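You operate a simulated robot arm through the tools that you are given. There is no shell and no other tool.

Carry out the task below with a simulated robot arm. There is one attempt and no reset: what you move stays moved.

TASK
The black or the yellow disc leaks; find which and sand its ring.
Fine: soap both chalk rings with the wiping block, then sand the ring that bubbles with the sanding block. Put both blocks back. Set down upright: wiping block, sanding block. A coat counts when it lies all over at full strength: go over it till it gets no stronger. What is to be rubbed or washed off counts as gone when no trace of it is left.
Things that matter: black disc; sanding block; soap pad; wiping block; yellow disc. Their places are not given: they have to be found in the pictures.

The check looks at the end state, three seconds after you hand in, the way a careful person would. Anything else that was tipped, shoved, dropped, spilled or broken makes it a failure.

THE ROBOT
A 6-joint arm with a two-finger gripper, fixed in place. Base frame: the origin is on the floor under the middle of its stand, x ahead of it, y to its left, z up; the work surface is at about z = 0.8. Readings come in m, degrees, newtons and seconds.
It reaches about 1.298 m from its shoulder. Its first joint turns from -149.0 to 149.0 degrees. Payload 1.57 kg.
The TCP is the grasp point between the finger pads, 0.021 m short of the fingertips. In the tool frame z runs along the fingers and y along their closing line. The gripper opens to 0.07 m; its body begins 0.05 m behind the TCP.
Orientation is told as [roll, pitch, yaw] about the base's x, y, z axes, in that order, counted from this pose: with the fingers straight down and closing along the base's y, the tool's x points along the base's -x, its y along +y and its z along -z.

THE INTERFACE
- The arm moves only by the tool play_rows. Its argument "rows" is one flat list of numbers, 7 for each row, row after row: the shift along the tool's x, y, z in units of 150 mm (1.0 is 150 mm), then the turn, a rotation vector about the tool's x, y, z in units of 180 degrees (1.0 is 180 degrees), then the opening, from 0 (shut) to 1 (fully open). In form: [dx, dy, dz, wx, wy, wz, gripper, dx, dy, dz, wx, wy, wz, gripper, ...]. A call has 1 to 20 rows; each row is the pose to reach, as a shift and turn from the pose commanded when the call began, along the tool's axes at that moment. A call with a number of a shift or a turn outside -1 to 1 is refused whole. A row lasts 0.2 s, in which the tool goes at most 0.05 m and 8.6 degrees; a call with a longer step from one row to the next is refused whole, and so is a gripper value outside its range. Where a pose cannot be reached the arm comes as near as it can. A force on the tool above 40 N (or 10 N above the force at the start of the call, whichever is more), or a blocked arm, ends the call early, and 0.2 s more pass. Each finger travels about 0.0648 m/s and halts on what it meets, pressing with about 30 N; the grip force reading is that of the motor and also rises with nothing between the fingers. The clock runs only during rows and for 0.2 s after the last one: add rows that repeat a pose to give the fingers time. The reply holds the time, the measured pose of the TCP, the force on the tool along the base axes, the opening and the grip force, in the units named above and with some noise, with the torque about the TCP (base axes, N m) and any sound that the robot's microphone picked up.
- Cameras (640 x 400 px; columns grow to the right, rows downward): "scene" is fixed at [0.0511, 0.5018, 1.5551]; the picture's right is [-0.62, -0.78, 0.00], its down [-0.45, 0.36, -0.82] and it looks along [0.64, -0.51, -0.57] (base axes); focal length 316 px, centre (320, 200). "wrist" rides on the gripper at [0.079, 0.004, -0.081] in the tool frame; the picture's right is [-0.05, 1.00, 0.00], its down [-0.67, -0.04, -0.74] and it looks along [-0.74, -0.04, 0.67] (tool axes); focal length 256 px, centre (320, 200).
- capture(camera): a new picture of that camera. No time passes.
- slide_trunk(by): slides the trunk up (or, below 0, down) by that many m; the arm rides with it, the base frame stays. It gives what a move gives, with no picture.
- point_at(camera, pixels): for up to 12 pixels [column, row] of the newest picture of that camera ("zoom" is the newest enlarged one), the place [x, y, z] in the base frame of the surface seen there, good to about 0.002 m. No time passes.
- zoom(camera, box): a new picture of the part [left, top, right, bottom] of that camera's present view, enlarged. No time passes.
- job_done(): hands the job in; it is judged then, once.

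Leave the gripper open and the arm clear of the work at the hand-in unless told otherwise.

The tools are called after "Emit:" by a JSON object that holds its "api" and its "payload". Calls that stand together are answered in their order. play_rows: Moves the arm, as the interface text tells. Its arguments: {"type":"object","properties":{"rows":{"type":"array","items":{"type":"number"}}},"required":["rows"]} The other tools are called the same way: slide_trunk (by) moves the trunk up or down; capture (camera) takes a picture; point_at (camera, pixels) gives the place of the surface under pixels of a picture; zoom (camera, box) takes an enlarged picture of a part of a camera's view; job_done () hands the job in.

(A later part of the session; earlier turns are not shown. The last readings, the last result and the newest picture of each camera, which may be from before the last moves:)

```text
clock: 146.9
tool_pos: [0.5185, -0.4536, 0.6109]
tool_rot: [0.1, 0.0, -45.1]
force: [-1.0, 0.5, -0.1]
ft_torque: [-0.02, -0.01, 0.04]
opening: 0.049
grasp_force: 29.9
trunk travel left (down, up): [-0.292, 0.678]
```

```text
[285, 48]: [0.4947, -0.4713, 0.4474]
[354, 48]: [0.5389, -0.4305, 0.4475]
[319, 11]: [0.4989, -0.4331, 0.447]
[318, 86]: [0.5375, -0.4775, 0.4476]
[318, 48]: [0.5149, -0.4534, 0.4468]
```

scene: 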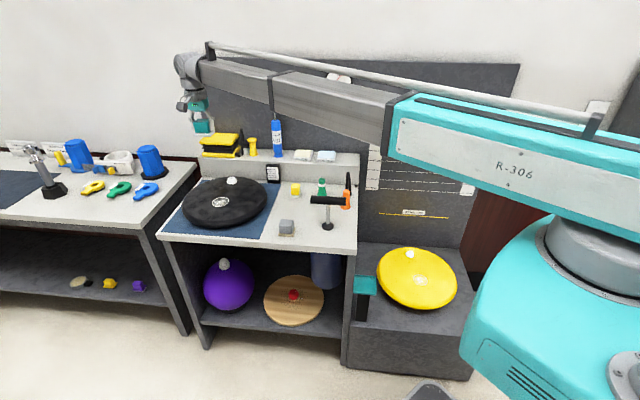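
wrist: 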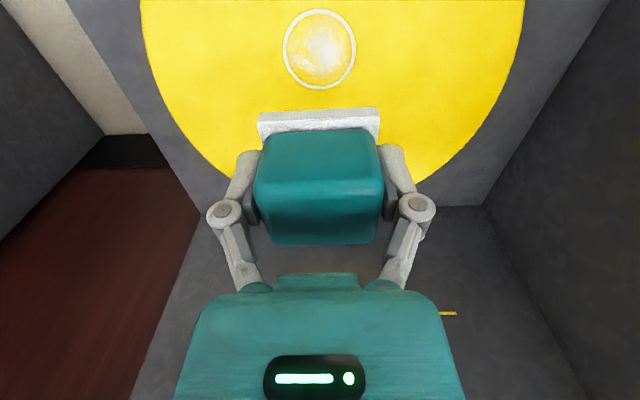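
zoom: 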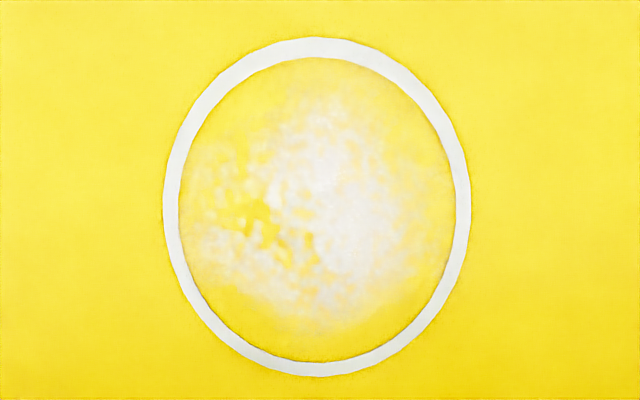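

The inside near the rim looks a shade paler than the disc outside. I'll compare inside and outside directly at high zoom across the ring line, at the bottom and side.

Emit:
{"api": "zoom", "payload": {"camera": "wrist", "box": [302, 74, 334, 94]}}

Emit:
{"api": "zoom", "payload": {"camera": "wrist", "box": [302, 3, 334, 23]}}

Emit:
{"api": "zoom", "payload": {"camera": "wrist", "box": [332, 50, 364, 70]}}

Emit:
{"api": "zoom", "payload": {"camera": "scene", "box": [406, 268, 436, 288]}}

```text
16.00 times, centred on (318, 84) of wrist
```

zoom: 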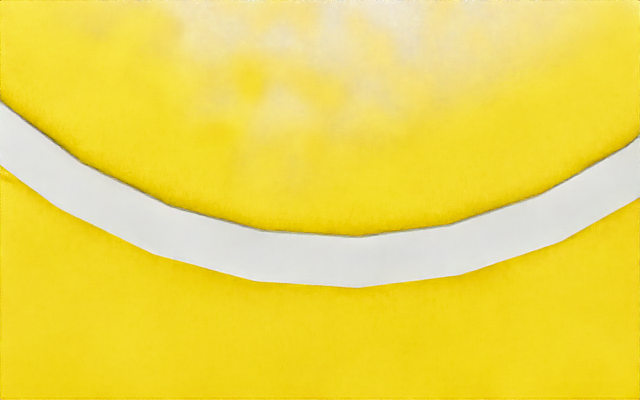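

```text
16.00 times, centred on (318, 13) of wrist
```

zoom: 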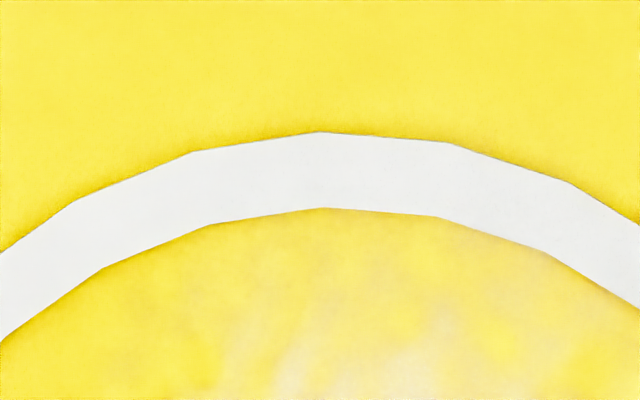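

```text
16.00 times, centred on (348, 60) of wrist
```

zoom: 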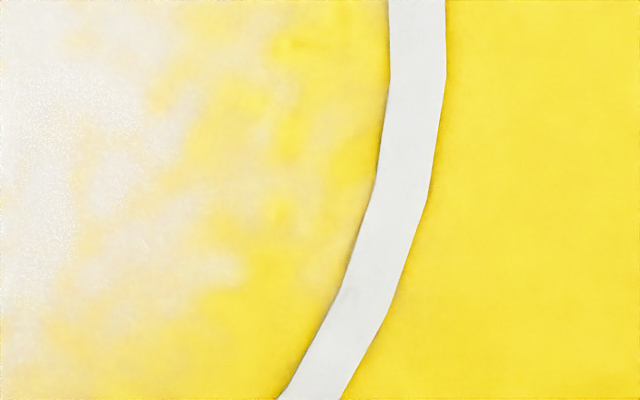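

```text
16.00 times, centred on (421, 278) of scene
```

zoom: 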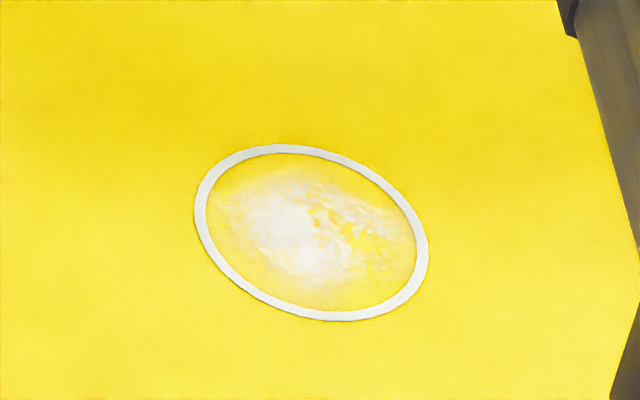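

Yellow stays the same and has no bubbles; black has them. I'll reload once more and give black a couple of wider passes so its soap is surely full, checking whether the bubbles change. Going back up and over to the soap pad.

Emit:
{"api": "slide_trunk", "payload": {"by": 0.3}}

Emit:
{"api": "slide_trunk", "payload": {"by": 0.253}}

Emit:
{"api": "play_rows", "payload": {"rows": [-0.214, 0.0205, 0, 0, 0, 0, 0, -0.4275, 0.041, 0, 0, 0, 0, 0, -0.641, 0.0615, 0, 0, 0, 0, 0, -0.855, 0.082, 0, 0, 0, 0, 0]}}

Emit:
{"api": "play_rows", "payload": {"rows": [-0.214, 0.0205, 0, 0, 0, 0, 0, -0.4275, 0.041, 0, 0, 0, 0, 0, -0.641, 0.0615, 0, 0, 0, 0, 0, -0.855, 0.082, 0, 0, 0, 0, 0, -0.855, 0.082, 0, 0, 0, 0, 0]}}

Emit:
{"api": "capture", "payload": {"camera": "wrist"}}

Emit:
{"api": "slide_trunk", "payload": {"by": -0.082}}

Emit:
{"api": "slide_trunk", "payload": {"by": -0.001}}

```text
clock: 149.9
tool_pos: [0.5187, -0.4545, 0.9114]
tool_rot: [0.0, 0.1, -45.0]
force: [0.4, 0.2, -0.2]
ft_torque: [-0.01, -0.01, 0.01]
opening: 0.0489
grasp_force: 30.6
trunk travel left (down, up): [-0.592, 0.378]
```

```text
clock: 152.5
tool_pos: [0.5172, -0.4543, 1.1645]
tool_rot: [0.0, 0.0, -45.0]
force: [0.1, 0.1, -1.1]
ft_torque: [0.01, 0.03, 0.01]
opening: 0.0491
grasp_force: 29.6
trunk travel left (down, up): [-0.845, 0.125]
```

```text
clock: 153.5
tool_pos: [0.6197, -0.5365, 1.1631]
tool_rot: [-0.1, 0.0, -45.0]
force: [0.3, 0.4, 0.0]
ft_torque: [0.03, 0.03, 0.01]
opening: 0.0489
grasp_force: 30.1
trunk travel left (down, up): [-0.845, 0.125]
```

```text
clock: 154.7
tool_pos: [0.7174, -0.6176, 1.1639]
tool_rot: [-0.1, 0.0, -45.0]
force: [-0.2, 0.2, -1.0]
ft_torque: [0.01, -0.01, -0.03]
opening: 0.0492
grasp_force: 30.0
trunk travel left (down, up): [-0.845, 0.125]
```

```text
taken
```

wrist: 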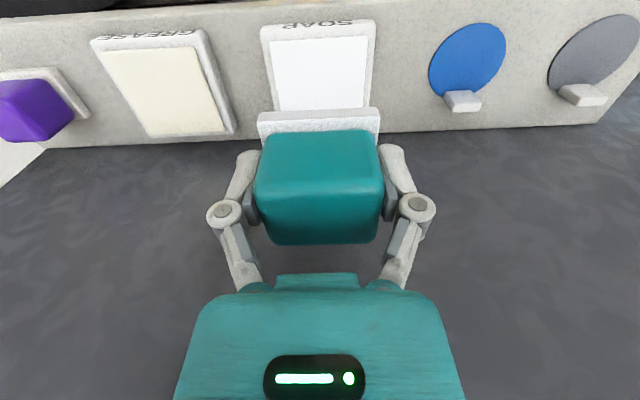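

```text
clock: 155.9
tool_pos: [0.7172, -0.618, 1.0811]
tool_rot: [0.0, 0.0, -45.0]
force: [-0.5, -0.3, -0.5]
ft_torque: [0.01, -0.02, 0.01]
opening: 0.0492
grasp_force: 29.8
trunk travel left (down, up): [-0.763, 0.207]
```

```text
clock: 156.4
tool_pos: [0.7171, -0.6178, 1.0814]
tool_rot: [0.0, 0.0, -45.0]
force: [-0.5, 0.5, 0.1]
ft_torque: [-0.02, -0.01, -0.02]
opening: 0.0491
grasp_force: 30.1
trunk travel left (down, up): [-0.762, 0.208]
```

Emit:
{"api": "slide_trunk", "payload": {"by": -0.001}}

Emit:
{"api": "slide_trunk", "payload": {"by": -0.001}}

```text
clock: 156.9
tool_pos: [0.7172, -0.6175, 1.0806]
tool_rot: [-0.1, 0.0, -45.0]
force: [1.9, -1.3, 5.6]
ft_torque: [0.01, -0.05, -0.03]
opening: 0.0491
grasp_force: 30.3
trunk travel left (down, up): [-0.761, 0.209]
```

```text
clock: 157.4
tool_pos: [0.7175, -0.6176, 1.0803]
tool_rot: [0.0, -0.1, -44.9]
force: [4.3, -4.4, 19.3]
ft_torque: [-0.05, -0.08, -0.02]
opening: 0.0491
grasp_force: 29.9
trunk travel left (down, up): [-0.76, 0.21]
```

It's pressed at 19 N on the soap. A tiny rub again, then lift and travel to black.

Emit:
{"api": "play_rows", "payload": {"rows": [0, 0.01, 0, 0, 0, 0, 0, 0, 0.02, 0, 0, 0, 0, 0, 0, 0, 0, 0, 0, 0, 0, 0, -0.02, 0, 0, 0, 0, 0, 0, -0.01, 0, 0, 0, 0, 0, 0, 0, 0, 0, 0, 0, 0, 0, 0, 0, 0, 0, 0, 0]}}

Emit:
{"api": "slide_trunk", "payload": {"by": 0.086}}

Emit:
{"api": "play_rows", "payload": {"rows": [0.0875, 0.2255, 0, 0, 0, 0, 0, 0.175, 0.451, 0, 0, 0, 0, 0, 0.2625, 0.6765, 0, 0, 0, 0, 0, 0.35, 0.902, 0, 0, 0, 0, 0]}}

Emit:
{"api": "play_rows", "payload": {"rows": [0.0875, 0.2255, 0, 0, 0, 0, 0, 0.175, 0.451, 0, 0, 0, 0, 0, 0.2625, 0.6765, 0, 0, 0, 0, 0, 0.35, 0.902, 0, 0, 0, 0, 0]}}

Emit:
{"api": "play_rows", "payload": {"rows": [0.0875, 0.2255, 0, 0, 0, 0, 0, 0.175, 0.451, 0, 0, 0, 0, 0, 0.2625, 0.6765, 0, 0, 0, 0, 0, 0.35, 0.902, 0, 0, 0, 0, 0]}}

Emit:
{"api": "play_rows", "payload": {"rows": [0.0875, 0.2255, 0, 0, 0, 0, 0, 0.175, 0.451, 0, 0, 0, 0, 0, 0.2625, 0.6765, 0, 0, 0, 0, 0, 0.35, 0.902, 0, 0, 0, 0, 0]}}

Emit:
{"api": "play_rows", "payload": {"rows": [0.0875, 0.2255, 0, 0, 0, 0, 0, 0.175, 0.451, 0, 0, 0, 0, 0, 0.2625, 0.6765, 0, 0, 0, 0, 0, 0.35, 0.902, 0, 0, 0, 0, 0]}}

Emit:
{"api": "play_rows", "payload": {"rows": [0.0875, 0.2255, 0, 0, 0, 0, 0, 0.175, 0.451, 0, 0, 0, 0, 0, 0.2625, 0.6765, 0, 0, 0, 0, 0, 0.35, 0.902, 0, 0, 0, 0, 0, 0.35, 0.902, 0, 0, 0, 0, 0]}}

Emit:
{"api": "slide_trunk", "payload": {"by": -0.144}}

Emit:
{"api": "capture", "payload": {"camera": "wrist"}}

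Emit:
{"api": "zoom", "payload": {"camera": "wrist", "box": [290, 50, 322, 70]}}

Emit:
{"api": "zoom", "payload": {"camera": "wrist", "box": [302, 38, 334, 58]}}

```text
clock: 159.0
tool_pos: [0.7165, -0.6169, 1.0795]
tool_rot: [0.0, 0.0, -45.1]
force: [-4.0, -1.4, 11.8]
ft_torque: [0.04, 0.05, 0.02]
opening: 0.0489
grasp_force: 30.2
trunk travel left (down, up): [-0.76, 0.21]
```

```text
clock: 160.2
tool_pos: [0.7172, -0.6183, 1.1652]
tool_rot: [0.0, 0.0, -45.0]
force: [0.4, 1.3, -0.9]
ft_torque: [0.01, -0.01, 0.0]
opening: 0.0492
grasp_force: 29.7
trunk travel left (down, up): [-0.846, 0.124]
```

```text
clock: 161.2
tool_pos: [0.7781, -0.4837, 1.1652]
tool_rot: [0.0, 0.0, -45.1]
force: [-0.1, 1.2, -0.8]
ft_torque: [-0.02, 0.01, 0.01]
opening: 0.0493
grasp_force: 30.4
trunk travel left (down, up): [-0.846, 0.124]
```

```text
clock: 162.2
tool_pos: [0.8351, -0.3512, 1.1651]
tool_rot: [0.0, 0.0, -45.0]
force: [-0.4, 0.7, -0.3]
ft_torque: [-0.01, 0.0, -0.01]
opening: 0.049
grasp_force: 30.5
trunk travel left (down, up): [-0.846, 0.124]
```

```text
clock: 163.2
tool_pos: [0.8941, -0.22, 1.1654]
tool_rot: [0.1, 0.0, -45.1]
force: [0.2, -0.9, -0.1]
ft_torque: [-0.02, 0.0, 0.01]
opening: 0.0491
grasp_force: 29.5
trunk travel left (down, up): [-0.846, 0.124]
```

```text
clock: 164.2
tool_pos: [0.9521, -0.0848, 1.1637]
tool_rot: [0.0, 0.0, -45.0]
force: [0.7, 0.3, -1.3]
ft_torque: [0.0, 0.03, 0.01]
opening: 0.049
grasp_force: 29.8
trunk travel left (down, up): [-0.846, 0.124]
```

```text
clock: 165.2
tool_pos: [1.0106, 0.048, 1.1653]
tool_rot: [0.0, -0.1, -45.0]
force: [0.1, 0.5, -1.2]
ft_torque: [-0.02, 0.0, 0.01]
opening: 0.0491
grasp_force: 30.2
trunk travel left (down, up): [-0.846, 0.124]
```

```text
clock: 166.4
tool_pos: [1.0691, 0.1793, 1.165]
tool_rot: [0.0, 0.0, -44.9]
force: [0.2, 0.2, -0.5]
ft_torque: [-0.01, -0.03, -0.03]
opening: 0.049
grasp_force: 30.2
trunk travel left (down, up): [-0.846, 0.124]
```

```text
clock: 168.1
tool_pos: [1.0693, 0.1785, 1.0212]
tool_rot: [0.0, -0.1, -44.9]
force: [-0.3, -0.8, -0.4]
ft_torque: [-0.02, 0.03, 0.02]
opening: 0.049
grasp_force: 30.4
trunk travel left (down, up): [-0.702, 0.268]
```

```text
taken
```

wrist: 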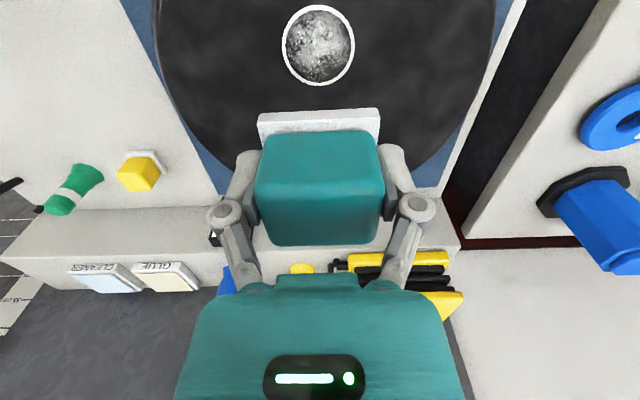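

```text
16.00 times, centred on (306, 60) of wrist
```

zoom: 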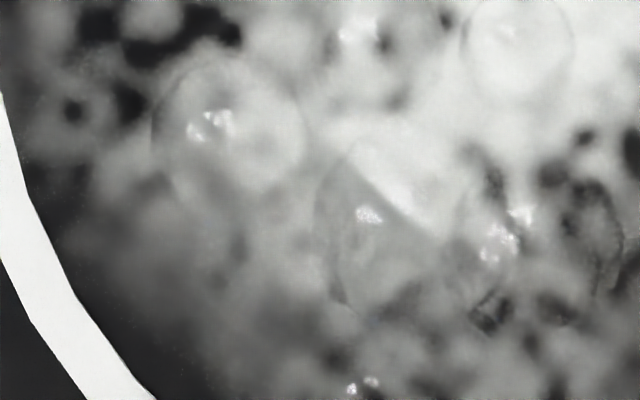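

```text
16.00 times, centred on (318, 48) of wrist
```

zoom: 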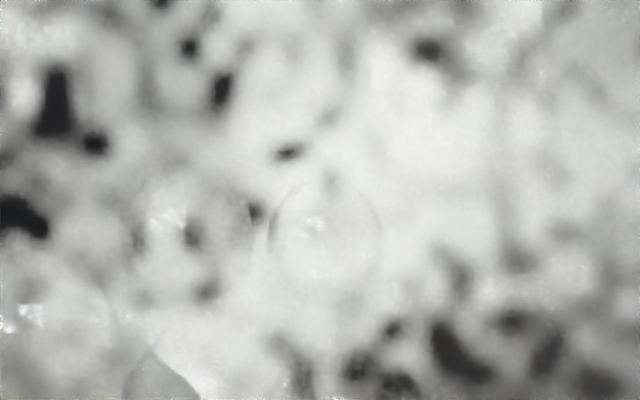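

The bubbles are clearer and bigger now, so black is the leaking disc. One wider soap pass here to complete its coat.

Emit:
{"api": "slide_trunk", "payload": {"by": -0.137}}

Emit:
{"api": "slide_trunk", "payload": {"by": -0.001}}

Emit:
{"api": "slide_trunk", "payload": {"by": -0.0007}}

```text
clock: 169.8
tool_pos: [1.0685, 0.1784, 0.8839]
tool_rot: [0.0, 0.0, -44.9]
force: [-0.3, -1.0, -1.1]
ft_torque: [0.0, 0.03, 0.01]
opening: 0.049
grasp_force: 30.2
trunk travel left (down, up): [-0.565, 0.405]
```

```text
clock: 170.3
tool_pos: [1.0693, 0.1789, 0.8819]
tool_rot: [-0.1, -0.1, -45.0]
force: [-0.3, 0.4, -0.1]
ft_torque: [0.0, 0.02, 0.04]
opening: 0.0488
grasp_force: 30.3
trunk travel left (down, up): [-0.564, 0.406]
```

```text
clock: 170.8
tool_pos: [1.0694, 0.1788, 0.8816]
tool_rot: [0.0, 0.1, -44.9]
force: [0.9, -0.5, 0.8]
ft_torque: [-0.01, -0.06, 0.0]
opening: 0.0492
grasp_force: 30.4
trunk travel left (down, up): [-0.564, 0.406]
```

Emit:
{"api": "slide_trunk", "payload": {"by": -0.001}}

```text
clock: 171.3
tool_pos: [1.0688, 0.1781, 0.8814]
tool_rot: [0.0, -0.1, -44.9]
force: [4.3, 1.5, 9.8]
ft_torque: [-0.07, -0.05, 0.03]
opening: 0.0491
grasp_force: 29.4
trunk travel left (down, up): [-0.563, 0.407]
```

Emit:
{"api": "play_rows", "payload": {"rows": [0.1, 0.08, 0, 0, 0, 0, 0, 0.2, 0.16, 0, 0, 0, 0, 0, 0.2, 0, 0, 0, 0, 0, 0, 0.2, -0.16, 0, 0, 0, 0, 0, 0.107, -0.16, 0, 0, 0, 0, 0, 0.107, 0, 0, 0, 0, 0, 0, 0.107, 0.16, 0, 0, 0, 0, 0, 0.0133, 0.16, 0, 0, 0, 0, 0, 0.0133, 0, 0, 0, 0, 0, 0, 0.0133, -0.16, 0, 0, 0, 0, 0, -0.08, -0.16, 0, 0, 0, 0, 0, -0.08, 0, 0, 0, 0, 0, 0, -0.08, 0.16, 0, 0, 0, 0, 0, -0.173, 0.16, 0, 0, 0, 0, 0, -0.173, 0, 0, 0, 0, 0, 0, -0.173, -0.16, 0, 0, 0, 0, 0, -0.1, -0.1, 0, 0, 0, 0, 0, -0.04, -0.04, 0, 0, 0, 0, 0, 0, 0, 0, 0, 0, 0, 0, 0, 0, 0, 0, 0, 0, 0]}}

Emit:
{"api": "slide_trunk", "payload": {"by": -0.0003}}

Emit:
{"api": "play_rows", "payload": {"rows": [0.06, 0.04, 0, 0, 0, 0, 0, 0.12, 0.08, 0, 0, 0, 0, 0, 0.12, 0, 0, 0, 0, 0, 0, 0.12, -0.08, 0, 0, 0, 0, 0, 0.067, -0.08, 0, 0, 0, 0, 0, 0.067, 0, 0, 0, 0, 0, 0, 0.067, 0.08, 0, 0, 0, 0, 0, 0.0133, 0.08, 0, 0, 0, 0, 0, 0.0133, 0, 0, 0, 0, 0, 0, 0.0133, -0.08, 0, 0, 0, 0, 0, -0.04, -0.08, 0, 0, 0, 0, 0, -0.04, 0, 0, 0, 0, 0, 0, -0.04, 0.08, 0, 0, 0, 0, 0, -0.0933, 0.08, 0, 0, 0, 0, 0, -0.0933, 0, 0, 0, 0, 0, 0, -0.0933, -0.08, 0, 0, 0, 0, 0, -0.04, -0.04, 0, 0, 0, 0, 0, 0, -0.02, 0, 0, 0, 0, 0, 0, 0, 0, 0, 0, 0, 0, 0, 0, 0, 0, 0, 0, 0]}}

Emit:
{"api": "slide_trunk", "payload": {"by": 0.1395}}

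Emit:
{"api": "capture", "payload": {"camera": "wrist"}}

Emit:
{"api": "zoom", "payload": {"camera": "wrist", "box": [260, 0, 380, 95]}}

Emit:
{"api": "zoom", "payload": {"camera": "wrist", "box": [290, 50, 322, 70]}}

```text
clock: 175.5
tool_pos: [1.0673, 0.1771, 0.8815]
tool_rot: [0.0, 0.0, -45.0]
force: [-1.2, -3.7, 4.9]
ft_torque: [-0.08, -0.02, -0.03]
opening: 0.0491
grasp_force: 29.8
trunk travel left (down, up): [-0.563, 0.407]
```

```text
clock: 176.0
tool_pos: [1.0676, 0.1776, 0.8816]
tool_rot: [0.0, 0.0, -45.0]
force: [-0.9, -3.5, 7.1]
ft_torque: [-0.06, 0.0, 0.03]
opening: 0.049
grasp_force: 30.1
trunk travel left (down, up): [-0.562, 0.408]
```

```text
clock: 180.2
tool_pos: [1.0682, 0.179, 0.8821]
tool_rot: [0.0, 0.0, -45.0]
force: [-4.1, -1.3, 4.3]
ft_torque: [-0.04, 0.05, -0.02]
opening: 0.0492
grasp_force: 30.2
trunk travel left (down, up): [-0.562, 0.408]
```

```text
clock: 181.8
tool_pos: [1.0691, 0.1776, 1.0205]
tool_rot: [0.0, 0.0, -45.0]
force: [1.1, -0.5, -1.3]
ft_torque: [-0.02, 0.0, 0.03]
opening: 0.0491
grasp_force: 30.2
trunk travel left (down, up): [-0.702, 0.268]
```

```text
taken
```

wrist: 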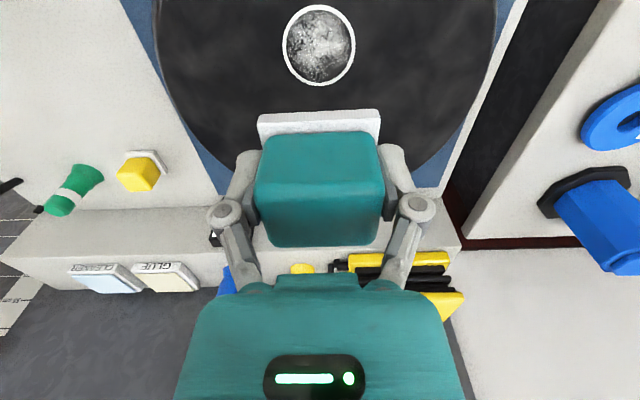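

```text
4.21 times, centred on (320, 48) of wrist
```

zoom: 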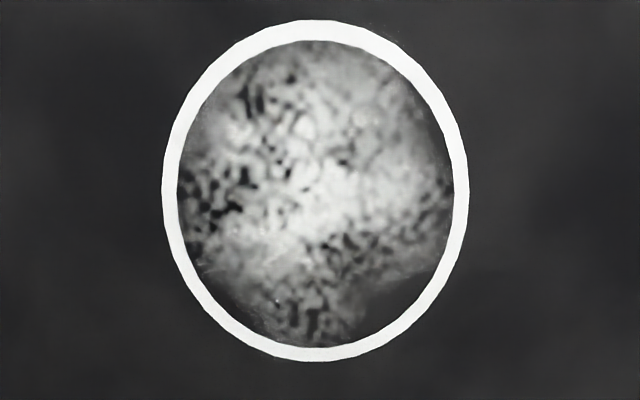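

```text
16.00 times, centred on (306, 60) of wrist
```

zoom: 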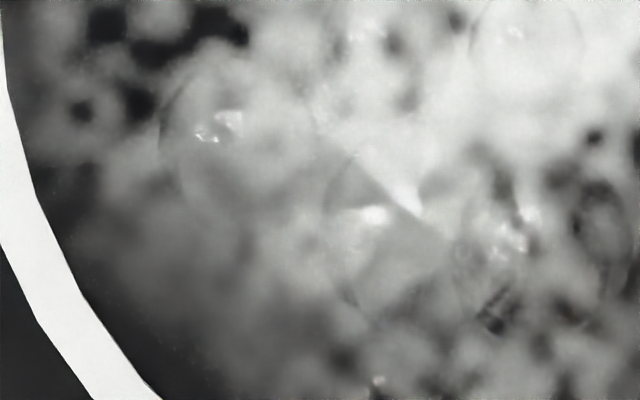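

No further change in the coat; bubbles confirmed on black. Now I'll put the wiping block back at its home (0.893, -0.0375). I'll travel at this height (block bottom about 0.99, above everything on the bench).

Emit:
{"api": "play_rows", "payload": {"rows": [-0.022, -0.231, 0, 0, 0, 0, 0, -0.044, -0.4615, 0, 0, 0, 0, 0, -0.066, -0.692, 0, 0, 0, 0, 0, -0.0885, -0.923, 0, 0, 0, 0, 0]}}

Emit:
{"api": "play_rows", "payload": {"rows": [-0.022, -0.231, 0, 0, 0, 0, 0, -0.044, -0.4615, 0, 0, 0, 0, 0, -0.066, -0.692, 0, 0, 0, 0, 0, -0.0885, -0.923, 0, 0, 0, 0, 0, -0.0885, -0.923, 0, 0, 0, 0, 0]}}

Emit:
{"api": "capture", "payload": {"camera": "scene"}}

Emit:
{"api": "capture", "payload": {"camera": "wrist"}}

```text
clock: 182.8
tool_pos: [0.9786, 0.0714, 1.0209]
tool_rot: [-0.1, 0.0, -45.1]
force: [-0.4, 0.6, -1.3]
ft_torque: [-0.01, -0.02, -0.03]
opening: 0.0491
grasp_force: 29.9
trunk travel left (down, up): [-0.702, 0.268]
```

```text
clock: 184.1
tool_pos: [0.893, -0.036, 1.0199]
tool_rot: [-0.1, 0.0, -44.9]
force: [0.0, -0.5, -0.6]
ft_torque: [0.0, 0.0, -0.01]
opening: 0.0493
grasp_force: 30.1
trunk travel left (down, up): [-0.702, 0.268]
```

```text
taken
```

scene: 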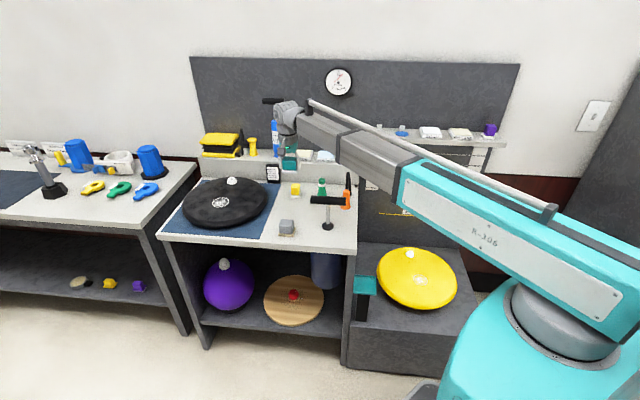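

```text
taken
```

wrist: 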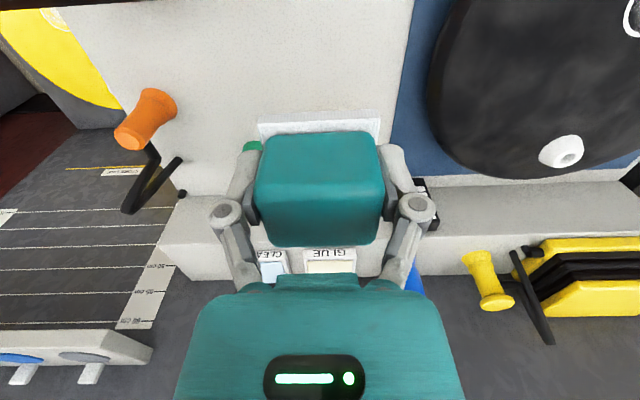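

It's above home. Lowering, with small steps near the bench (contact expected near trunk 0.509).

Emit:
{"api": "slide_trunk", "payload": {"by": -0.189}}

Emit:
{"api": "slide_trunk", "payload": {"by": -0.002}}

Emit:
{"api": "slide_trunk", "payload": {"by": -0.001}}

```text
clock: 186.1
tool_pos: [0.8922, -0.0363, 0.8313]
tool_rot: [0.0, 0.0, -44.9]
force: [-0.5, -0.5, -1.3]
ft_torque: [0.02, 0.0, -0.03]
opening: 0.0492
grasp_force: 30.2
trunk travel left (down, up): [-0.513, 0.457]
```

```text
clock: 186.7
tool_pos: [0.8925, -0.0352, 0.8286]
tool_rot: [0.0, 0.0, -45.0]
force: [1.7, 0.8, 3.1]
ft_torque: [-0.01, 0.0, 0.0]
opening: 0.0492
grasp_force: 30.2
trunk travel left (down, up): [-0.511, 0.459]
```

```text
clock: 187.2
tool_pos: [0.891, -0.0365, 0.8295]
tool_rot: [0.1, -0.2, -45.0]
force: [4.0, 0.3, 15.4]
ft_torque: [-0.05, -0.01, -0.01]
opening: 0.049
grasp_force: 30.5
trunk travel left (down, up): [-0.51, 0.46]
```

On the bench at 15 N. I'll ease off slightly and open the gripper.

Emit:
{"api": "slide_trunk", "payload": {"by": 0.0007}}

Emit:
{"api": "play_rows", "payload": {"rows": [0, 0, 0, 0, 0, 0, 0.75, 0, 0, 0, 0, 0, 0, 0.85, 0, 0, 0, 0, 0, 0, 1, 0, 0, 0, 0, 0, 0, 1, 0, 0, 0, 0, 0, 0, 1]}}

Emit:
{"api": "capture", "payload": {"camera": "wrist"}}

Emit:
{"api": "zoom", "payload": {"camera": "scene", "box": [250, 150, 340, 240]}}

```text
clock: 187.7
tool_pos: [0.8915, -0.0365, 0.8295]
tool_rot: [0.0, 0.0, -45.0]
force: [3.5, 0.0, 7.8]
ft_torque: [0.03, -0.09, 0.02]
opening: 0.049
grasp_force: 30.2
trunk travel left (down, up): [-0.51, 0.46]
```

```text
clock: 188.9
tool_pos: [0.8921, -0.0362, 0.829]
tool_rot: [-0.1, 0.0, -44.9]
force: [0.0, 0.0, 0.0]
ft_torque: [0.01, 0.0, 0.04]
opening: 0.0699
grasp_force: 0.1
trunk travel left (down, up): [-0.51, 0.46]
```

```text
taken
```

wrist: 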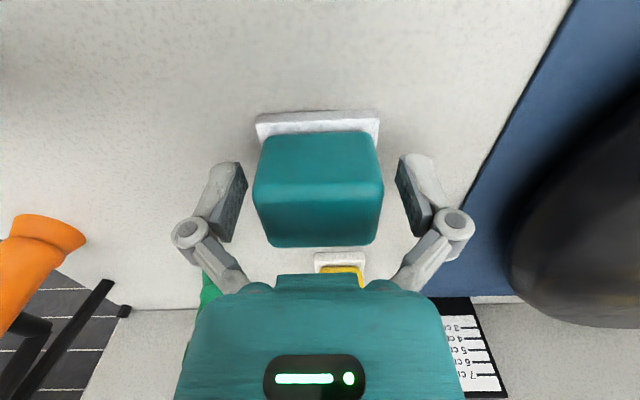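

```text
4.44 times, centred on (295, 195) of scene
```

zoom: 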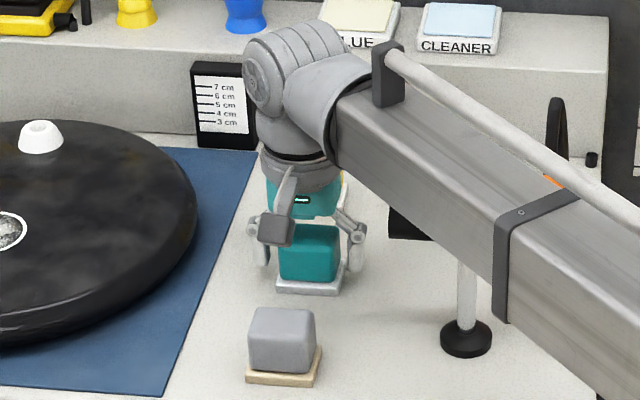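

Released, and the block stands upright. I'll raise clear and move toward the grey sanding block.

Emit:
{"api": "slide_trunk", "payload": {"by": 0.19}}

Emit:
{"api": "play_rows", "payload": {"rows": [0.2, 0, 0, 0, 0, 0, 1, 0.4, 0, 0, 0, 0, 0, 1, 0.6, 0, 0, 0, 0, 0, 1, 0.8, 0, 0, 0, 0, 0, 1, 0.8, 0, 0, 0, 0, 0, 1]}}

Emit:
{"api": "capture", "payload": {"camera": "wrist"}}

Emit:
{"api": "zoom", "payload": {"camera": "wrist", "box": [260, 0, 380, 95]}}

Emit:
{"api": "zoom", "payload": {"camera": "scene", "box": [250, 150, 340, 240]}}

```text
clock: 190.9
tool_pos: [0.8919, -0.036, 1.0193]
tool_rot: [0.0, 0.0, -45.0]
force: [0.8, -1.2, -0.1]
ft_torque: [0.01, -0.01, 0.04]
opening: 0.0699
grasp_force: 0.0
trunk travel left (down, up): [-0.7, 0.27]
```

```text
clock: 192.2
tool_pos: [0.8054, 0.0487, 1.0198]
tool_rot: [0.0, 0.0, -45.0]
force: [-0.1, 0.1, -0.3]
ft_torque: [-0.02, 0.02, -0.01]
opening: 0.07
grasp_force: 0.0
trunk travel left (down, up): [-0.7, 0.27]
```

```text
taken
```

wrist: 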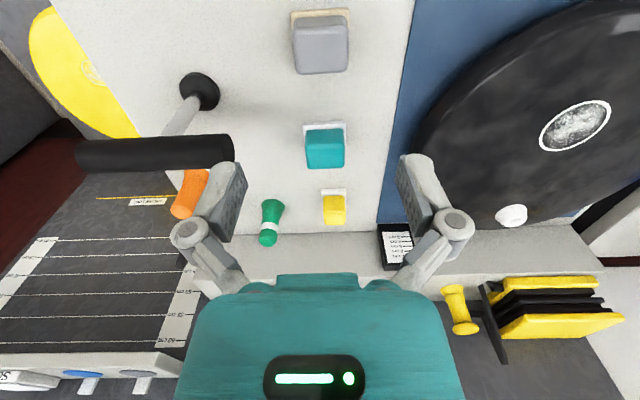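

```text
4.21 times, centred on (320, 48) of wrist
```

zoom: 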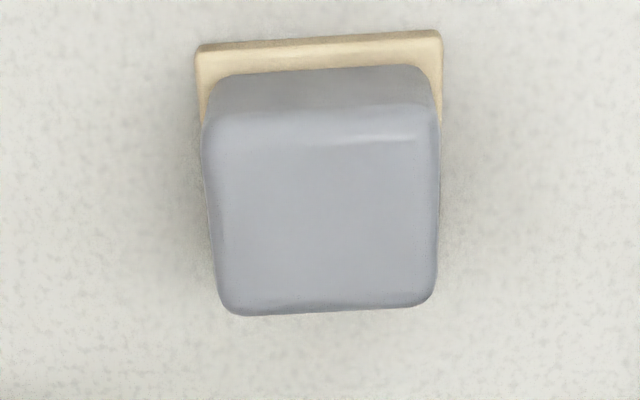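

```text
4.44 times, centred on (295, 195) of scene
```

zoom: 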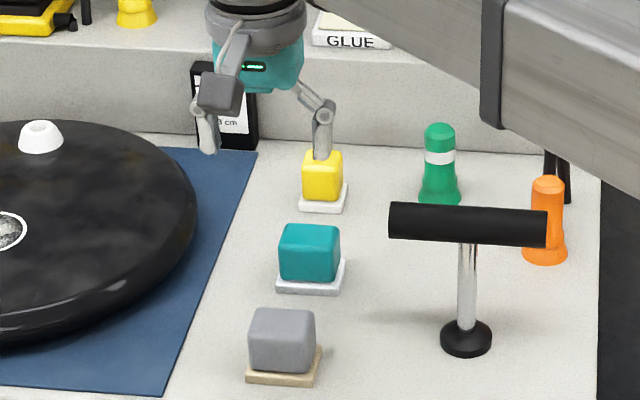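

The teal block is back home and upright. Next I'll measure the grey block precisely.

Emit:
{"api": "point_at", "payload": {"camera": "wrist", "pixels": [[297, 48], [344, 48], [320, 34], [320, 66], [293, 14], [346, 12], [320, 48]]}}

```text
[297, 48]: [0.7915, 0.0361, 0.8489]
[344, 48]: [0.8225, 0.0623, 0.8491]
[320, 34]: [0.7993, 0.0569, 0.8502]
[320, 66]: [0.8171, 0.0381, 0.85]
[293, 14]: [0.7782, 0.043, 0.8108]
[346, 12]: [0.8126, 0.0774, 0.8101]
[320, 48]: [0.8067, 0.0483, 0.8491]
```

Grey block centre: u' is about 0.605 and v about 0.540. I'll correct by a few mm and lower in stages, watching the T-handle at its right.

Emit:
{"api": "play_rows", "payload": {"rows": [-0.023, 0.003, 0, 0, 0, 0, 1, -0.023, 0.003, 0, 0, 0, 0, 1]}}

Emit:
{"api": "slide_trunk", "payload": {"by": -0.115}}

Emit:
{"api": "capture", "payload": {"camera": "wrist"}}

Emit:
{"api": "zoom", "payload": {"camera": "scene", "box": [250, 130, 370, 240]}}

```text
clock: 192.8
tool_pos: [0.8102, 0.0456, 1.0182]
tool_rot: [0.0, 0.0, -44.9]
force: [-0.4, -0.2, -0.8]
ft_torque: [0.01, -0.02, -0.01]
opening: 0.0702
grasp_force: 0.1
trunk travel left (down, up): [-0.7, 0.27]
```

```text
clock: 194.2
tool_pos: [0.8098, 0.0462, 0.9036]
tool_rot: [0.0, 0.0, -45.1]
force: [-0.2, -0.1, 0.3]
ft_torque: [-0.02, -0.01, 0.04]
opening: 0.0701
grasp_force: 0.1
trunk travel left (down, up): [-0.585, 0.385]
```

```text
taken
```

wrist: 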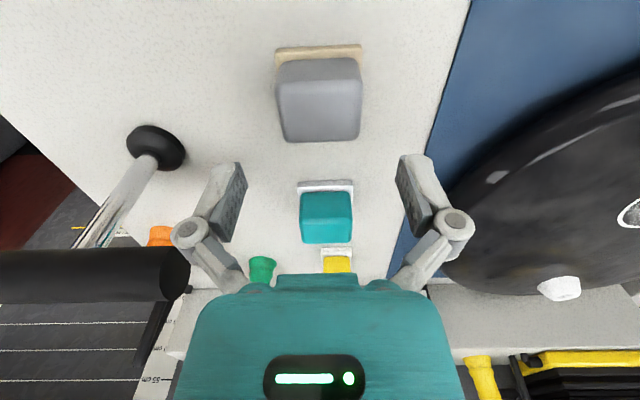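

```text
3.64 times, centred on (310, 185) of scene
```

zoom: 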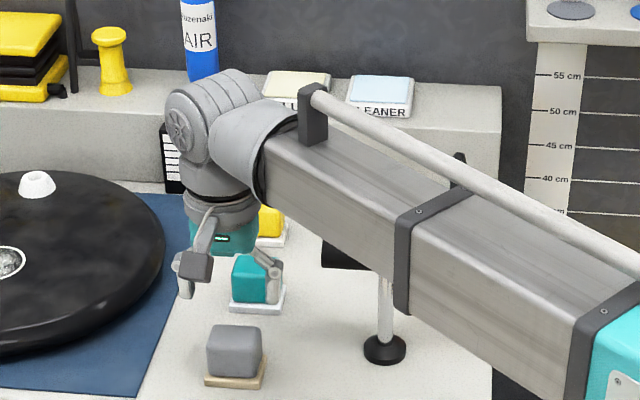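

The T-bar's end shows at (188, 270) near the left finger in the wrist view. I'll measure its true distance before going on.

Emit:
{"api": "point_at", "payload": {"camera": "wrist", "pixels": [[185, 260], [180, 285], [150, 252], [172, 295], [190, 232], [228, 260], [205, 310], [110, 300]]}}

```text
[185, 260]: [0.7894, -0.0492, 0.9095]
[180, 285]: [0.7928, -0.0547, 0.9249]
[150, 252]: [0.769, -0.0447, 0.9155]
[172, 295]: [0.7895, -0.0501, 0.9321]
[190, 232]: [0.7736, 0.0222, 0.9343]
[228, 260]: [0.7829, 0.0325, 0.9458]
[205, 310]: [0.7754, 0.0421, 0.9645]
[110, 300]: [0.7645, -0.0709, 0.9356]
```

The bar's end is 83 mm to the side and 55 mm behind the tool axis. The gripper's edge reaches only about 50 mm, so it's clear. I'll lower to z 0.8325.

Emit:
{"api": "slide_trunk", "payload": {"by": -0.071}}

Emit:
{"api": "capture", "payload": {"camera": "wrist"}}

```text
clock: 195.3
tool_pos: [0.8091, 0.0466, 0.8332]
tool_rot: [0.0, 0.0, -45.0]
force: [-0.3, 0.1, 0.0]
ft_torque: [0.03, 0.03, -0.01]
opening: 0.0701
grasp_force: 0.1
trunk travel left (down, up): [-0.514, 0.456]
```

```text
taken
```

wrist: 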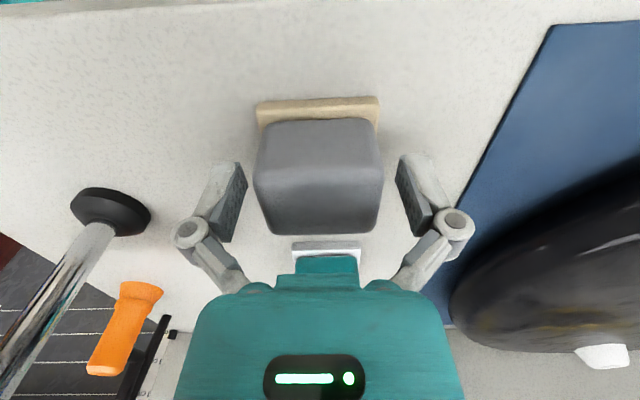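

The grey block is centred between the fingers. Closing the gripper.

Emit:
{"api": "play_rows", "payload": {"rows": [0, 0, 0, 0, 0, 0, 0.5, 0, 0, 0, 0, 0, 0, 0, 0, 0, 0, 0, 0, 0, 0, 0, 0, 0, 0, 0, 0, 0]}}

Emit:
{"api": "slide_trunk", "payload": {"by": 0.186}}

Emit:
{"api": "capture", "payload": {"camera": "wrist"}}

Emit:
{"api": "capture", "payload": {"camera": "scene"}}

```text
clock: 196.3
tool_pos: [0.8086, 0.0467, 0.8341]
tool_rot: [0.0, -0.1, -45.0]
force: [1.1, 2.1, 3.7]
ft_torque: [-0.05, 0.02, 0.02]
opening: 0.0492
grasp_force: 30.3
trunk travel left (down, up): [-0.514, 0.456]
```

```text
clock: 198.3
tool_pos: [0.8092, 0.0474, 1.0193]
tool_rot: [-0.1, 0.0, -44.9]
force: [0.1, 1.2, -0.1]
ft_torque: [-0.02, 0.03, 0.01]
opening: 0.049
grasp_force: 29.8
trunk travel left (down, up): [-0.7, 0.27]
```

```text
taken
```

wrist: 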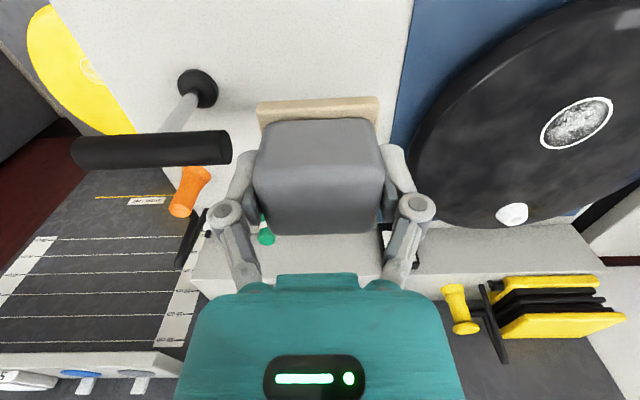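

```text
taken
```

scene: 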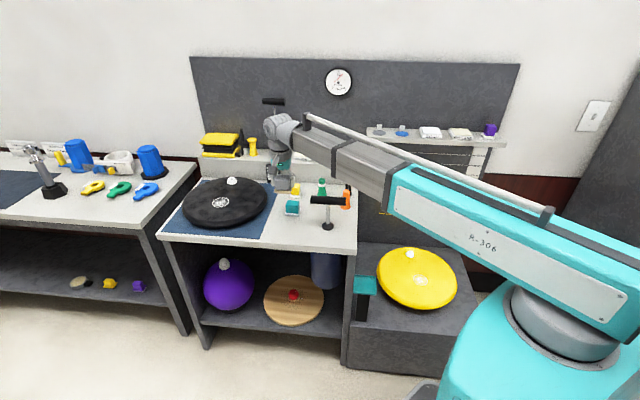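

Sanding block held; its home is TCP (0.809, 0.047). Now to the black ring in two calls at this height.

Emit:
{"api": "play_rows", "payload": {"rows": [-0.0745, 0.2305, 0, 0, 0, 0, 0, -0.149, 0.461, 0, 0, 0, 0, 0, -0.2235, 0.6915, 0, 0, 0, 0, 0, -0.298, 0.922, 0, 0, 0, 0, 0]}}

Emit:
{"api": "play_rows", "payload": {"rows": [-0.0745, 0.2305, 0, 0, 0, 0, 0, -0.149, 0.461, 0, 0, 0, 0, 0, -0.2235, 0.6915, 0, 0, 0, 0, 0, -0.298, 0.922, 0, 0, 0, 0, 0, -0.298, 0.922, 0, 0, 0, 0, 0]}}

Emit:
{"api": "capture", "payload": {"camera": "wrist"}}

Emit:
{"api": "zoom", "payload": {"camera": "wrist", "box": [260, 0, 380, 95]}}

Emit:
{"api": "point_at", "payload": {"camera": "wrist", "pixels": [[285, 46], [353, 46], [319, 9], [318, 84], [318, 46]]}}

```text
clock: 199.3
tool_pos: [0.9392, 0.1128, 1.019]
tool_rot: [0.0, -0.1, -44.9]
force: [-0.7, -0.3, -1.1]
ft_torque: [-0.01, 0.05, 0.01]
opening: 0.0492
grasp_force: 30.0
trunk travel left (down, up): [-0.7, 0.27]
```

```text
clock: 200.6
tool_pos: [1.0687, 0.1787, 1.0192]
tool_rot: [0.0, 0.0, -45.0]
force: [0.2, 0.5, -0.8]
ft_torque: [0.0, 0.0, 0.02]
opening: 0.0491
grasp_force: 30.0
trunk travel left (down, up): [-0.7, 0.27]
```

```text
taken
```

wrist: 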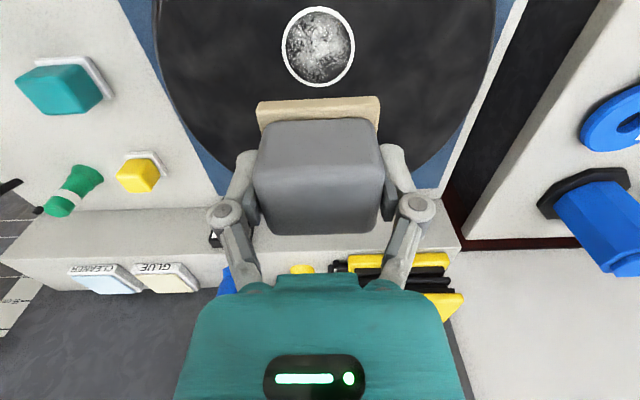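

```text
4.21 times, centred on (320, 48) of wrist
```

zoom: 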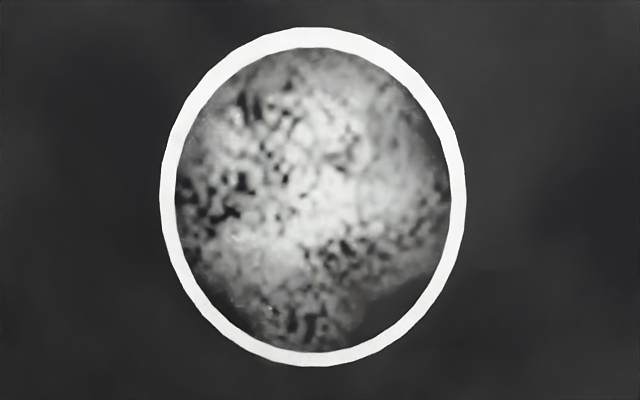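

```text
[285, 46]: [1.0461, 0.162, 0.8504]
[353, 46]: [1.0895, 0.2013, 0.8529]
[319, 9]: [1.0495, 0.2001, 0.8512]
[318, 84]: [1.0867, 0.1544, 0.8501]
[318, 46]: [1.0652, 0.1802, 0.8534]
```

The tool is centred over the ring within 1.5 mm. Lowering to contact with the sanding block.

Emit:
{"api": "slide_trunk", "payload": {"by": -0.13}}

Emit:
{"api": "slide_trunk", "payload": {"by": -0.002}}

Emit:
{"api": "slide_trunk", "payload": {"by": -0.001}}

```text
clock: 202.1
tool_pos: [1.0696, 0.1786, 0.8894]
tool_rot: [-0.1, 0.0, -45.0]
force: [-0.5, 0.5, 0.8]
ft_torque: [0.01, 0.02, 0.01]
opening: 0.0489
grasp_force: 29.5
trunk travel left (down, up): [-0.57, 0.4]
```

```text
clock: 202.7
tool_pos: [1.068, 0.1788, 0.8878]
tool_rot: [0.1, 0.0, -45.0]
force: [-0.3, 0.1, -0.4]
ft_torque: [-0.02, 0.01, -0.01]
opening: 0.0489
grasp_force: 29.8
trunk travel left (down, up): [-0.568, 0.402]
```

```text
clock: 203.2
tool_pos: [1.0682, 0.1798, 0.8854]
tool_rot: [0.0, -0.1, -45.0]
force: [-0.4, -0.5, -0.3]
ft_torque: [0.02, -0.01, -0.01]
opening: 0.0491
grasp_force: 29.8
trunk travel left (down, up): [-0.567, 0.403]
```

Emit:
{"api": "slide_trunk", "payload": {"by": -0.001}}

Emit:
{"api": "slide_trunk", "payload": {"by": -0.0007}}

```text
clock: 203.7
tool_pos: [1.0686, 0.1782, 0.885]
tool_rot: [0.0, 0.0, -45.0]
force: [0.4, 0.4, -0.3]
ft_torque: [-0.05, 0.01, 0.01]
opening: 0.049
grasp_force: 29.4
trunk travel left (down, up): [-0.566, 0.404]
```

```text
clock: 204.2
tool_pos: [1.0673, 0.1782, 0.8847]
tool_rot: [-0.1, 0.0, -45.1]
force: [1.6, 0.0, 1.2]
ft_torque: [0.01, -0.03, -0.01]
opening: 0.049
grasp_force: 29.7
trunk travel left (down, up): [-0.566, 0.404]
```

Emit:
{"api": "slide_trunk", "payload": {"by": -0.0008}}

```text
clock: 204.7
tool_pos: [1.0675, 0.1787, 0.8844]
tool_rot: [0.0, -0.1, -44.9]
force: [4.4, 0.8, 9.1]
ft_torque: [-0.03, -0.04, 0.0]
opening: 0.0492
grasp_force: 29.6
trunk travel left (down, up): [-0.565, 0.405]
```

Contact at 9 N. Raster with the sanding block over the ring.

Emit:
{"api": "play_rows", "payload": {"rows": [0.06, 0.04, 0, 0, 0, 0, 0, 0.117, 0.08, 0, 0, 0, 0, 0, 0.117, 0, 0, 0, 0, 0, 0, 0.117, -0.08, 0, 0, 0, 0, 0, 0.064, -0.08, 0, 0, 0, 0, 0, 0.064, 0, 0, 0, 0, 0, 0, 0.064, 0.08, 0, 0, 0, 0, 0, 0.01, 0.08, 0, 0, 0, 0, 0, 0.01, 0, 0, 0, 0, 0, 0, 0.01, -0.08, 0, 0, 0, 0, 0, -0.043, -0.08, 0, 0, 0, 0, 0, -0.043, 0, 0, 0, 0, 0, 0, -0.043, 0.08, 0, 0, 0, 0, 0, -0.097, 0.08, 0, 0, 0, 0, 0, -0.097, 0, 0, 0, 0, 0, 0, -0.097, -0.08, 0, 0, 0, 0, 0, -0.04, -0.04, 0, 0, 0, 0, 0, 0, -0.02, 0, 0, 0, 0, 0, 0, 0, 0, 0, 0, 0, 0, 0, 0, 0, 0, 0, 0, 0]}}

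Emit:
{"api": "slide_trunk", "payload": {"by": 0.135}}

Emit:
{"api": "capture", "payload": {"camera": "wrist"}}

Emit:
{"api": "zoom", "payload": {"camera": "wrist", "box": [260, 0, 380, 95]}}

Emit:
{"api": "zoom", "payload": {"camera": "wrist", "box": [290, 50, 322, 70]}}

Emit:
{"api": "zoom", "payload": {"camera": "scene", "box": [205, 190, 235, 210]}}

```text
clock: 208.9
tool_pos: [1.0675, 0.1793, 0.8849]
tool_rot: [0.1, 0.0, -45.0]
force: [-3.4, -0.9, 3.5]
ft_torque: [0.01, 0.02, -0.01]
opening: 0.0491
grasp_force: 29.8
trunk travel left (down, up): [-0.565, 0.405]
```

```text
clock: 210.5
tool_pos: [1.0687, 0.1797, 1.0169]
tool_rot: [0.0, 0.0, -45.0]
force: [0.9, -0.8, -0.5]
ft_torque: [0.02, -0.03, 0.04]
opening: 0.049
grasp_force: 30.1
trunk travel left (down, up): [-0.7, 0.27]
```

```text
taken
```

wrist: 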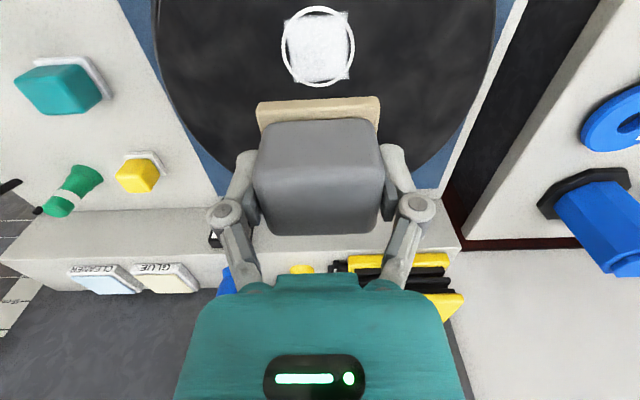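

```text
4.21 times, centred on (320, 48) of wrist
```

zoom: 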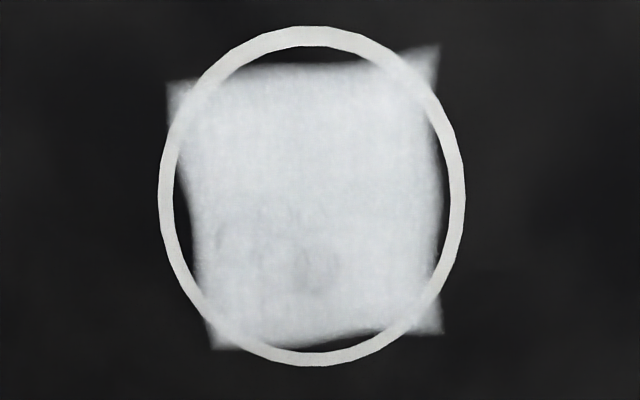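

```text
16.00 times, centred on (306, 60) of wrist
```

zoom: 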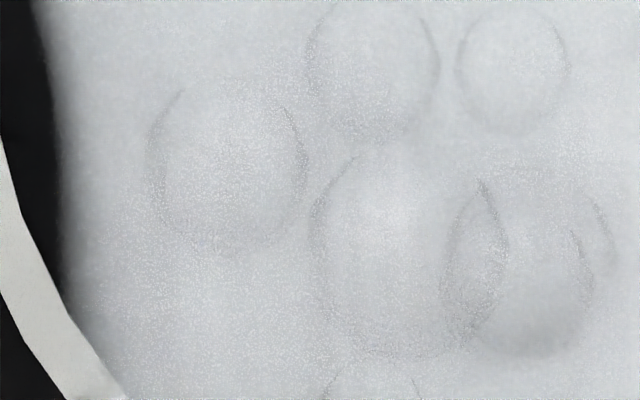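

```text
16.00 times, centred on (220, 200) of scene
```

zoom: 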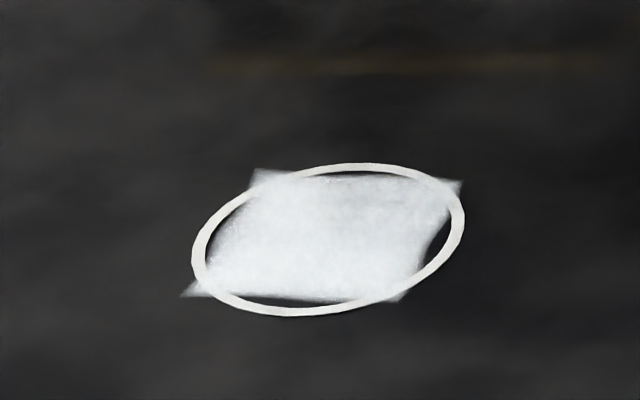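

Sanding shows up clearly as a pale scuffed patch, but it falls short at the ring's top, bottom and sides. The block's effective footprint is smaller than I assumed. I'll follow with circular passes of about 21–25 mm radius, shifted 1.5 mm toward -v.

Emit:
{"api": "slide_trunk", "payload": {"by": -0.135}}

Emit:
{"api": "slide_trunk", "payload": {"by": -0.0007}}

```text
clock: 212.2
tool_pos: [1.0678, 0.1787, 0.8843]
tool_rot: [0.0, 0.0, -45.0]
force: [1.7, 0.1, 5.0]
ft_torque: [-0.02, 0.0, 0.04]
opening: 0.0491
grasp_force: 30.2
trunk travel left (down, up): [-0.565, 0.405]
```

```text
clock: 212.7
tool_pos: [1.0676, 0.1795, 0.8846]
tool_rot: [0.1, -0.1, -45.0]
force: [6.3, 1.3, 12.7]
ft_torque: [0.01, -0.09, 0.0]
opening: 0.0493
grasp_force: 30.6
trunk travel left (down, up): [-0.564, 0.406]
```

Emit:
{"api": "play_rows", "payload": {"rows": [0.1, 0, 0, 0, 0, 0, 0, 0.187, 0, 0, 0, 0, 0, 0, 0.174, 0.054, 0, 0, 0, 0, 0, 0.138, 0.099, 0, 0, 0, 0, 0, 0.084, 0.129, 0, 0, 0, 0, 0, 0.02, 0.14, 0, 0, 0, 0, 0, -0.044, 0.129, 0, 0, 0, 0, 0, -0.098, 0.099, 0, 0, 0, 0, 0, -0.134, 0.054, 0, 0, 0, 0, 0, -0.147, 0, 0, 0, 0, 0, 0, -0.134, -0.054, 0, 0, 0, 0, 0, -0.098, -0.099, 0, 0, 0, 0, 0, -0.044, -0.129, 0, 0, 0, 0, 0, 0.02, -0.14, 0, 0, 0, 0, 0, 0.084, -0.129, 0, 0, 0, 0, 0, 0.138, -0.099, 0, 0, 0, 0, 0, 0.174, -0.054, 0, 0, 0, 0, 0, 0.187, 0, 0, 0, 0, 0, 0, 0.1, 0, 0, 0, 0, 0, 0, 0, 0, 0, 0, 0, 0, 0]}}

Emit:
{"api": "slide_trunk", "payload": {"by": 0.136}}

Emit:
{"api": "capture", "payload": {"camera": "wrist"}}

Emit:
{"api": "zoom", "payload": {"camera": "wrist", "box": [260, 0, 380, 95]}}

Emit:
{"api": "zoom", "payload": {"camera": "scene", "box": [205, 190, 235, 210]}}

Emit:
{"api": "zoom", "payload": {"camera": "scene", "box": [370, 240, 466, 315]}}

```text
clock: 216.9
tool_pos: [1.0693, 0.1808, 0.8845]
tool_rot: [0.0, 0.0, -44.9]
force: [-2.3, 2.8, 4.5]
ft_torque: [0.09, 0.04, -0.02]
opening: 0.0491
grasp_force: 29.8
trunk travel left (down, up): [-0.564, 0.406]
```

```text
clock: 218.5
tool_pos: [1.0698, 0.1798, 1.0182]
tool_rot: [-0.2, 0.0, -45.0]
force: [-0.8, -0.6, -1.1]
ft_torque: [0.02, 0.02, -0.01]
opening: 0.0491
grasp_force: 29.8
trunk travel left (down, up): [-0.7, 0.27]
```

```text
taken
```

wrist: 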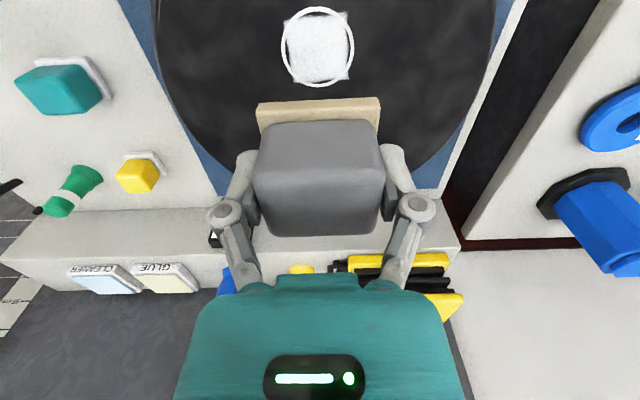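

```text
4.21 times, centred on (320, 48) of wrist
```

zoom: 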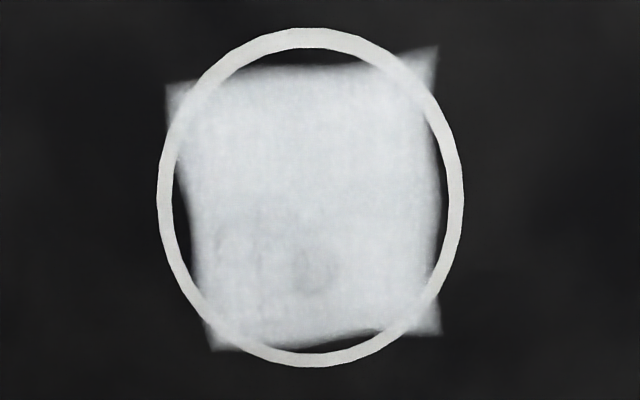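

```text
16.00 times, centred on (220, 200) of scene
```

zoom: 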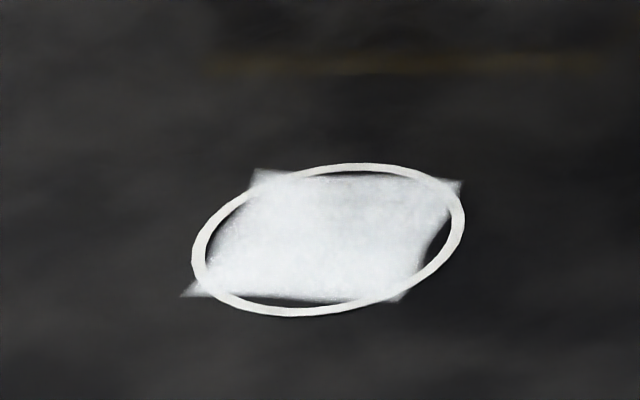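

```text
5.33 times, centred on (418, 278) of scene
```

zoom: 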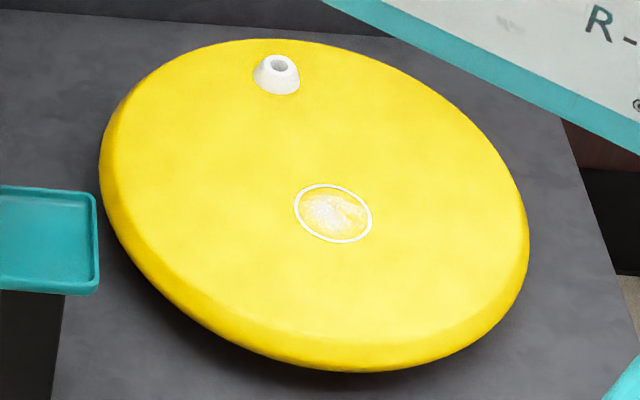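

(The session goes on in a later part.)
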